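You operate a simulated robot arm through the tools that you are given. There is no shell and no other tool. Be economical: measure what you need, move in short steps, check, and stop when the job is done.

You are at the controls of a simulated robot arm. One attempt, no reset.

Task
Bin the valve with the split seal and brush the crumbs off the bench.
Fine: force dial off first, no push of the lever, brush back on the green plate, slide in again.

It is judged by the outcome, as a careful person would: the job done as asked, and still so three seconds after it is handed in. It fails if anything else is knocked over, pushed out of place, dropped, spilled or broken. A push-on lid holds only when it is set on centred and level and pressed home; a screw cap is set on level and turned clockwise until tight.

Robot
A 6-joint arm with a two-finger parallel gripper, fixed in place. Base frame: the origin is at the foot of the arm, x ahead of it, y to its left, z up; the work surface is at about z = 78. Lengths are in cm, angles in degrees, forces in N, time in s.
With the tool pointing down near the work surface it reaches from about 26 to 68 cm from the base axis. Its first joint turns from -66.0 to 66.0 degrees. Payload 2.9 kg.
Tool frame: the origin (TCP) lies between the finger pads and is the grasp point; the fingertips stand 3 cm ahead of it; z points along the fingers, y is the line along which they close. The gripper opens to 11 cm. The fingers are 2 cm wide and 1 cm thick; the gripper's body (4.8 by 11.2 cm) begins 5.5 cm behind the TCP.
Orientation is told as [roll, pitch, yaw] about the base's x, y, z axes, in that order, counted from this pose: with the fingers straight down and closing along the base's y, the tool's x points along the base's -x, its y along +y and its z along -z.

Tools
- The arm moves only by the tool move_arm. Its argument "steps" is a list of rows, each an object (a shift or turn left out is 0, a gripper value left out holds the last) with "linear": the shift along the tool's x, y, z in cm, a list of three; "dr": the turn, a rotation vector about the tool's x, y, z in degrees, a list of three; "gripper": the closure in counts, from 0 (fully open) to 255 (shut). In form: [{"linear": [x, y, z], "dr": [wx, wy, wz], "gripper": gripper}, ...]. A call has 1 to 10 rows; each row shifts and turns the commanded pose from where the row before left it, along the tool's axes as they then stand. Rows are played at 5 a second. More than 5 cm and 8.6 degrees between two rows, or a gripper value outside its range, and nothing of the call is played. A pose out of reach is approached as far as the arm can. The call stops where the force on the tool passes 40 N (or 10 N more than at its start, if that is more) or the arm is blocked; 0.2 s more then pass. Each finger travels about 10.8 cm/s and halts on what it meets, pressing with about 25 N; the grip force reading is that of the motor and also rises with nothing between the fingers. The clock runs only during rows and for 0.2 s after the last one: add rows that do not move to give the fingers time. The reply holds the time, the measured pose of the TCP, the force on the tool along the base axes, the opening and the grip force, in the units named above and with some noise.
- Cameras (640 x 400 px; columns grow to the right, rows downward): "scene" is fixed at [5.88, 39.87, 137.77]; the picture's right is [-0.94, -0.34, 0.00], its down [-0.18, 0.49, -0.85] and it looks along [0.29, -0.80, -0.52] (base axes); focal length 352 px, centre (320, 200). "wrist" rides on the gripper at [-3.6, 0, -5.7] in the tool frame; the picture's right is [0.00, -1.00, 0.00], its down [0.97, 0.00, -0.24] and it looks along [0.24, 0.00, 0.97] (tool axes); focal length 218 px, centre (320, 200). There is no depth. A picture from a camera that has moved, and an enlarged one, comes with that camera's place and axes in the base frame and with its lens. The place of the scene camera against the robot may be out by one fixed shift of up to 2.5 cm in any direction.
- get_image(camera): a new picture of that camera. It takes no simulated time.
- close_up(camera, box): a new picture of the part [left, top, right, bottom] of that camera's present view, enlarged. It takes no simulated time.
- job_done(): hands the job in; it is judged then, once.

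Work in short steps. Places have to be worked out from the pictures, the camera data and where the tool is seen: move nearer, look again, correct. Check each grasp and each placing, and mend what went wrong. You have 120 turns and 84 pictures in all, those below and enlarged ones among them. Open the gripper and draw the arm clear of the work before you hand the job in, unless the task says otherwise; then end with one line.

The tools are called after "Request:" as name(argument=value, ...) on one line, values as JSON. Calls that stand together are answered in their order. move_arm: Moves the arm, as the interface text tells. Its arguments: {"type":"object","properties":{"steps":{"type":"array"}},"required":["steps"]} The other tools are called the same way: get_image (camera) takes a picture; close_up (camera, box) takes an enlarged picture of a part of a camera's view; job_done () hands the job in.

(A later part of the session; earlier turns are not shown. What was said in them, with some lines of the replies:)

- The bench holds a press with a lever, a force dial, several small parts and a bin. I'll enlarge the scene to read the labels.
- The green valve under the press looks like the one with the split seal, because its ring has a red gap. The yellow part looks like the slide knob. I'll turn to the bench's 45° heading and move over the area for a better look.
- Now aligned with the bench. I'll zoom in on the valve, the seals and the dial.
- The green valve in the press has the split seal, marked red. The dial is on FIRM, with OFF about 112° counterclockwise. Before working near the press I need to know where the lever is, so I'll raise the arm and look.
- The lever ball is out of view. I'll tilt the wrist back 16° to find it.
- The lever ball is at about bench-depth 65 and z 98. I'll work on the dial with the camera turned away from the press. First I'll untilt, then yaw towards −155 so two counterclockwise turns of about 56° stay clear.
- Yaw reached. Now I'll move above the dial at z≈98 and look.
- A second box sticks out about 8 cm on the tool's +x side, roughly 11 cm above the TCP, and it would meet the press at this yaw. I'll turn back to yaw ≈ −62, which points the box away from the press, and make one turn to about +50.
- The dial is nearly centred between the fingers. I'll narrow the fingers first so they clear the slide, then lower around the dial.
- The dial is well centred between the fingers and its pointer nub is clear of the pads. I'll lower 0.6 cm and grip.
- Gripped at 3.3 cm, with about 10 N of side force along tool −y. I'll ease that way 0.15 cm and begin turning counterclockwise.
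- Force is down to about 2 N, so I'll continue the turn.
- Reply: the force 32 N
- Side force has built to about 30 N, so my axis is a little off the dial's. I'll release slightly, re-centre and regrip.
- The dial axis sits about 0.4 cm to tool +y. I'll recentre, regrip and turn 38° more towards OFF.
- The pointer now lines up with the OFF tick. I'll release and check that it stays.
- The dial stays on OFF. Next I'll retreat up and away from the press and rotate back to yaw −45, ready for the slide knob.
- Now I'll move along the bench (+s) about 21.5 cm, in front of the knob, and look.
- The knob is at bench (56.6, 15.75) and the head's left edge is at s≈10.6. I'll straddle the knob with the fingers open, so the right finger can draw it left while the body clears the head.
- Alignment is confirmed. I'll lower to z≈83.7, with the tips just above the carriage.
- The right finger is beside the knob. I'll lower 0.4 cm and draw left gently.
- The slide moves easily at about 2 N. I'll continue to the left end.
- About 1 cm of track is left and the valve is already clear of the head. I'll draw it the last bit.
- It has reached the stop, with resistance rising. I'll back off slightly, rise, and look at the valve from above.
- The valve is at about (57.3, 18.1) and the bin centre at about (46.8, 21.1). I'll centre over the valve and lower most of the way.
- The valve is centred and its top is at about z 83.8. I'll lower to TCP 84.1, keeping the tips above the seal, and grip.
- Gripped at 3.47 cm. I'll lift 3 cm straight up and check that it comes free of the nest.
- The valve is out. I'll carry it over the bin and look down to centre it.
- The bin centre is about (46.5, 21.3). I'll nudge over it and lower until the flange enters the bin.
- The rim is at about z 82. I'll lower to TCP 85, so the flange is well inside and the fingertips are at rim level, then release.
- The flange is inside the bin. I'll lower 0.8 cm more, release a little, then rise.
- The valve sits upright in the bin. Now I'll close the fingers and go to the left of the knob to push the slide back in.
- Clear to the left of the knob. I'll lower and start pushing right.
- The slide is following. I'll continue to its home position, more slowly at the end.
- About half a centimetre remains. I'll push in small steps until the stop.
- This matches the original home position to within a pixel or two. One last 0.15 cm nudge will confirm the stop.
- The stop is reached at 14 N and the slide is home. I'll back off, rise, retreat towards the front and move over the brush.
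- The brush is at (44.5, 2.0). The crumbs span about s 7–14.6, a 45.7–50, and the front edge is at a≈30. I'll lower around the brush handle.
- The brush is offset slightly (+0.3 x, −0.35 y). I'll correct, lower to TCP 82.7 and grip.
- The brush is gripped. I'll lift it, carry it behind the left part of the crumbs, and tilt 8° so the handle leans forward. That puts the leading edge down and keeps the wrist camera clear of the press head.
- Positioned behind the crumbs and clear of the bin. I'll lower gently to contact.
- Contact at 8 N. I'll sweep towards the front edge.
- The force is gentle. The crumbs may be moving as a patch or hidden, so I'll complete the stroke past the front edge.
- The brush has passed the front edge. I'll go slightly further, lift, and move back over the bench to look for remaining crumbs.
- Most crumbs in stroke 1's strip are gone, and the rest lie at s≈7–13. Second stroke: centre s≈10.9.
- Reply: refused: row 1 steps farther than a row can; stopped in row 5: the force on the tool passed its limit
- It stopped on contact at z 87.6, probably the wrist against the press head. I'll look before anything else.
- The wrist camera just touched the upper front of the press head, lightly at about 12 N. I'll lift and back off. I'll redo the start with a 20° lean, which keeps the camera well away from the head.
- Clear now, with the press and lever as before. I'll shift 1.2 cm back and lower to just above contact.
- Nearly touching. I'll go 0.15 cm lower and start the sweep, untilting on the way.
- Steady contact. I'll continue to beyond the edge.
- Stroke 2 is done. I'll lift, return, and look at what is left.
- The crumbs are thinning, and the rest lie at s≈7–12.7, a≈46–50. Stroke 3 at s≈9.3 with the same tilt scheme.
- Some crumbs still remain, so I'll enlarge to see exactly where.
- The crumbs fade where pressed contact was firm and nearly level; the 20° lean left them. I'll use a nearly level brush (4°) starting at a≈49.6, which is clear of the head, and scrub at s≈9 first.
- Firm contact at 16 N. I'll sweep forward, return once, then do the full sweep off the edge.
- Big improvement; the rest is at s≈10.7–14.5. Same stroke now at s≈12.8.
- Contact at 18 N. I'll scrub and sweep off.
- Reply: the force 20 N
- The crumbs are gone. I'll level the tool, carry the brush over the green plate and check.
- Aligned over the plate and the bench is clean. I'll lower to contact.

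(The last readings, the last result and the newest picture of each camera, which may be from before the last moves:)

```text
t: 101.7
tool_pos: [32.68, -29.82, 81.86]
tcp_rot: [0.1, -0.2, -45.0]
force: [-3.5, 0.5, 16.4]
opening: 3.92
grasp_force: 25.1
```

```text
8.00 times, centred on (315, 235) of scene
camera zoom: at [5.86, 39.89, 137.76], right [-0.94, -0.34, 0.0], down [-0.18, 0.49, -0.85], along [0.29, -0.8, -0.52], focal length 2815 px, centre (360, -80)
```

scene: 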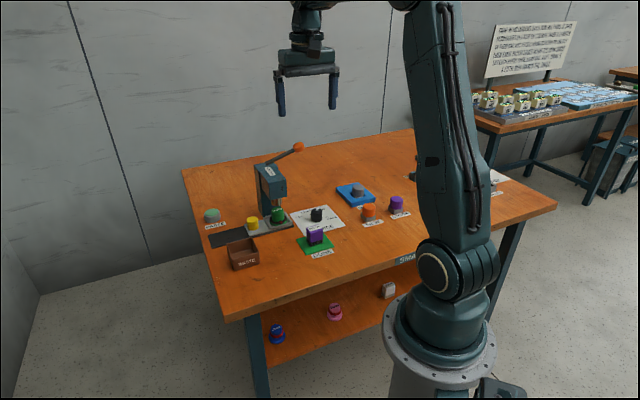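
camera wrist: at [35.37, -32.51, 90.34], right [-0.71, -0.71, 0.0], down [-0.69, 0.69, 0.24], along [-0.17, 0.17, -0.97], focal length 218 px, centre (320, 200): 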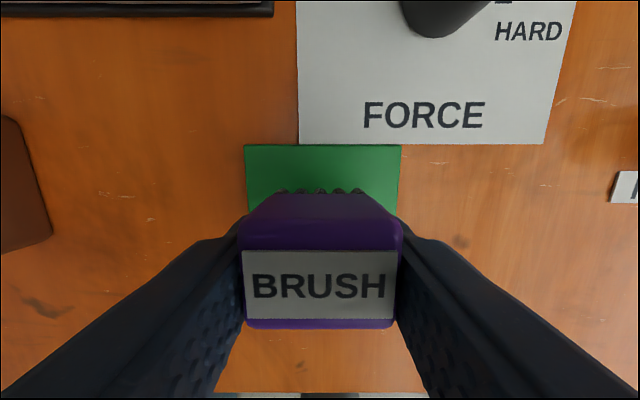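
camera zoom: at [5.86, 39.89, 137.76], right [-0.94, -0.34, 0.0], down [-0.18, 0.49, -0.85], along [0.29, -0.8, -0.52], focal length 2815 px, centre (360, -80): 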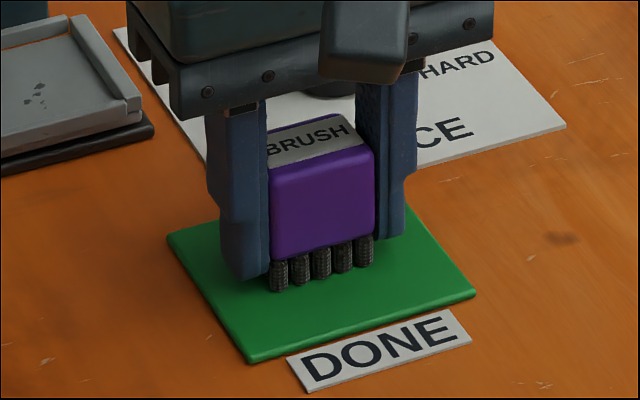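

Contact on the plate at 16 N with the brush upright. I'll ease up slightly, release, and rise straight.

Request:
move_arm(steps=[{"linear": [0, 0, -0.12]}, {"linear": [0, 0, 0]}, {"gripper": 140}, {"gripper": 120}, {"gripper": 100}, {"linear": [0, 0, -2]}, {"linear": [0, 0, -4]}, {"linear": [0, 0, -4]}, {"linear": [0, 0, -4]}, {"linear": [0, 0, 0]}])

Request:
get_image(camera="wrist")

Request:
get_image(camera="scene")

```text
t: 103.9
tool_pos: [32.52, -29.67, 95.79]
tcp_rot: [0.2, 0.0, -45.0]
force: [-0.8, -0.7, -0.6]
opening: 6.7
grasp_force: 0.0
```

```text
7 pictures are left
camera wrist: at [35.29, -32.19, 101.68], right [-0.71, -0.71, 0.0], down [-0.69, 0.69, 0.24], along [-0.17, 0.17, -0.97], focal length 218 px, centre (320, 200)
```

wrist: 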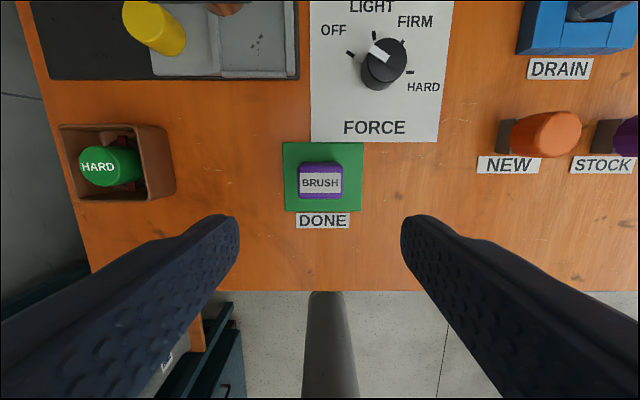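

```text
6 pictures are left
```

scene: 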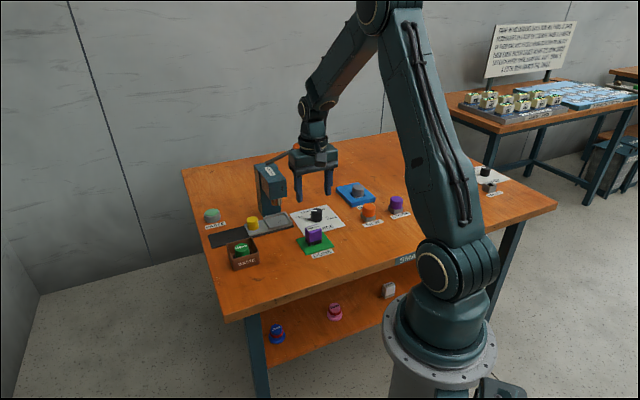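

Everything is in place. I'll open fully, rise clear, and check the dial, crumbs and slide once more.

Request:
move_arm(steps=[{"linear": [1, 0, -4], "gripper": 0}, {"linear": [1, 0, -4]}, {"linear": [0, 0, -4]}, {"linear": [0, 0, 0]}])

Request:
close_up(camera="wrist", box=[180, 0, 460, 230])

Request:
close_up(camera="scene", box=[195, 130, 355, 290])

```text
t: 104.9
tool_pos: [31.07, -28.52, 107.81]
tcp_rot: [0.0, 0.0, -45.0]
force: [-0.1, -0.6, -0.2]
opening: 11.01
grasp_force: 0.1
```

```text
1.74 times, centred on (320, 115) of wrist
camera zoom: at [33.77, -31.06, 113.63], right [-0.71, -0.71, 0.0], down [-0.69, 0.69, 0.24], along [-0.17, 0.17, -0.97], focal length 380 px, centre (320, 348)
```

zoom: 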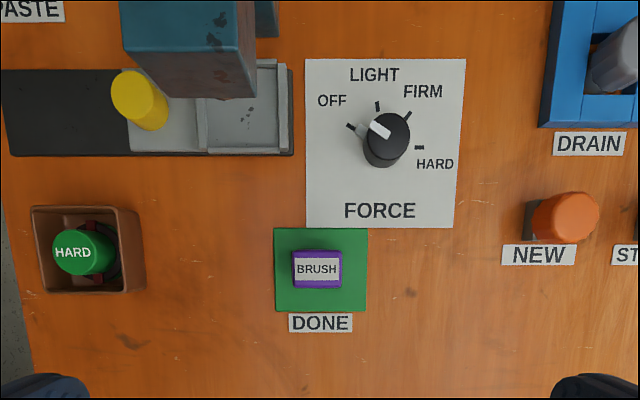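

```text
2.50 times, centred on (275, 210) of scene
camera zoom: at [5.88, 39.87, 137.77], right [-0.94, -0.34, 0.0], down [-0.18, 0.49, -0.85], along [0.29, -0.8, -0.52], focal length 880 px, centre (432, 175)
```

zoom: 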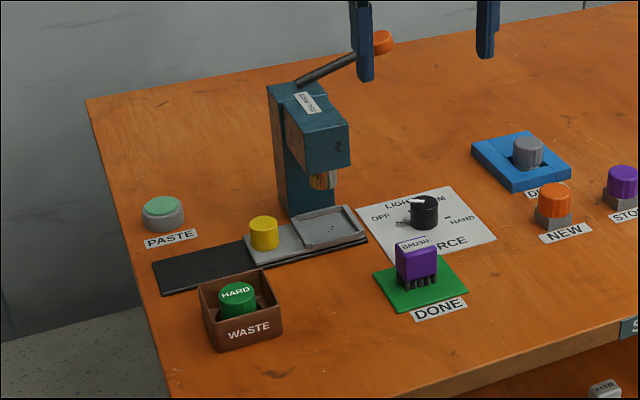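

The final views show the dial at OFF, the valve in the bin, the slide home, the bench clean and the brush on the plate. The lever wasn't touched and the arm is clear, so I'm handing in.

Request:
job_done()

```text
The job is handed in.
```

The split-seal valve is in the waste bin and the crumbs are brushed off. The dial went to OFF first, the slide is in again, the brush is back on the green plate, and the lever was never pushed; the wrist camera lightly touched the press head once (about 12 N), and I saw nothing moved by it.
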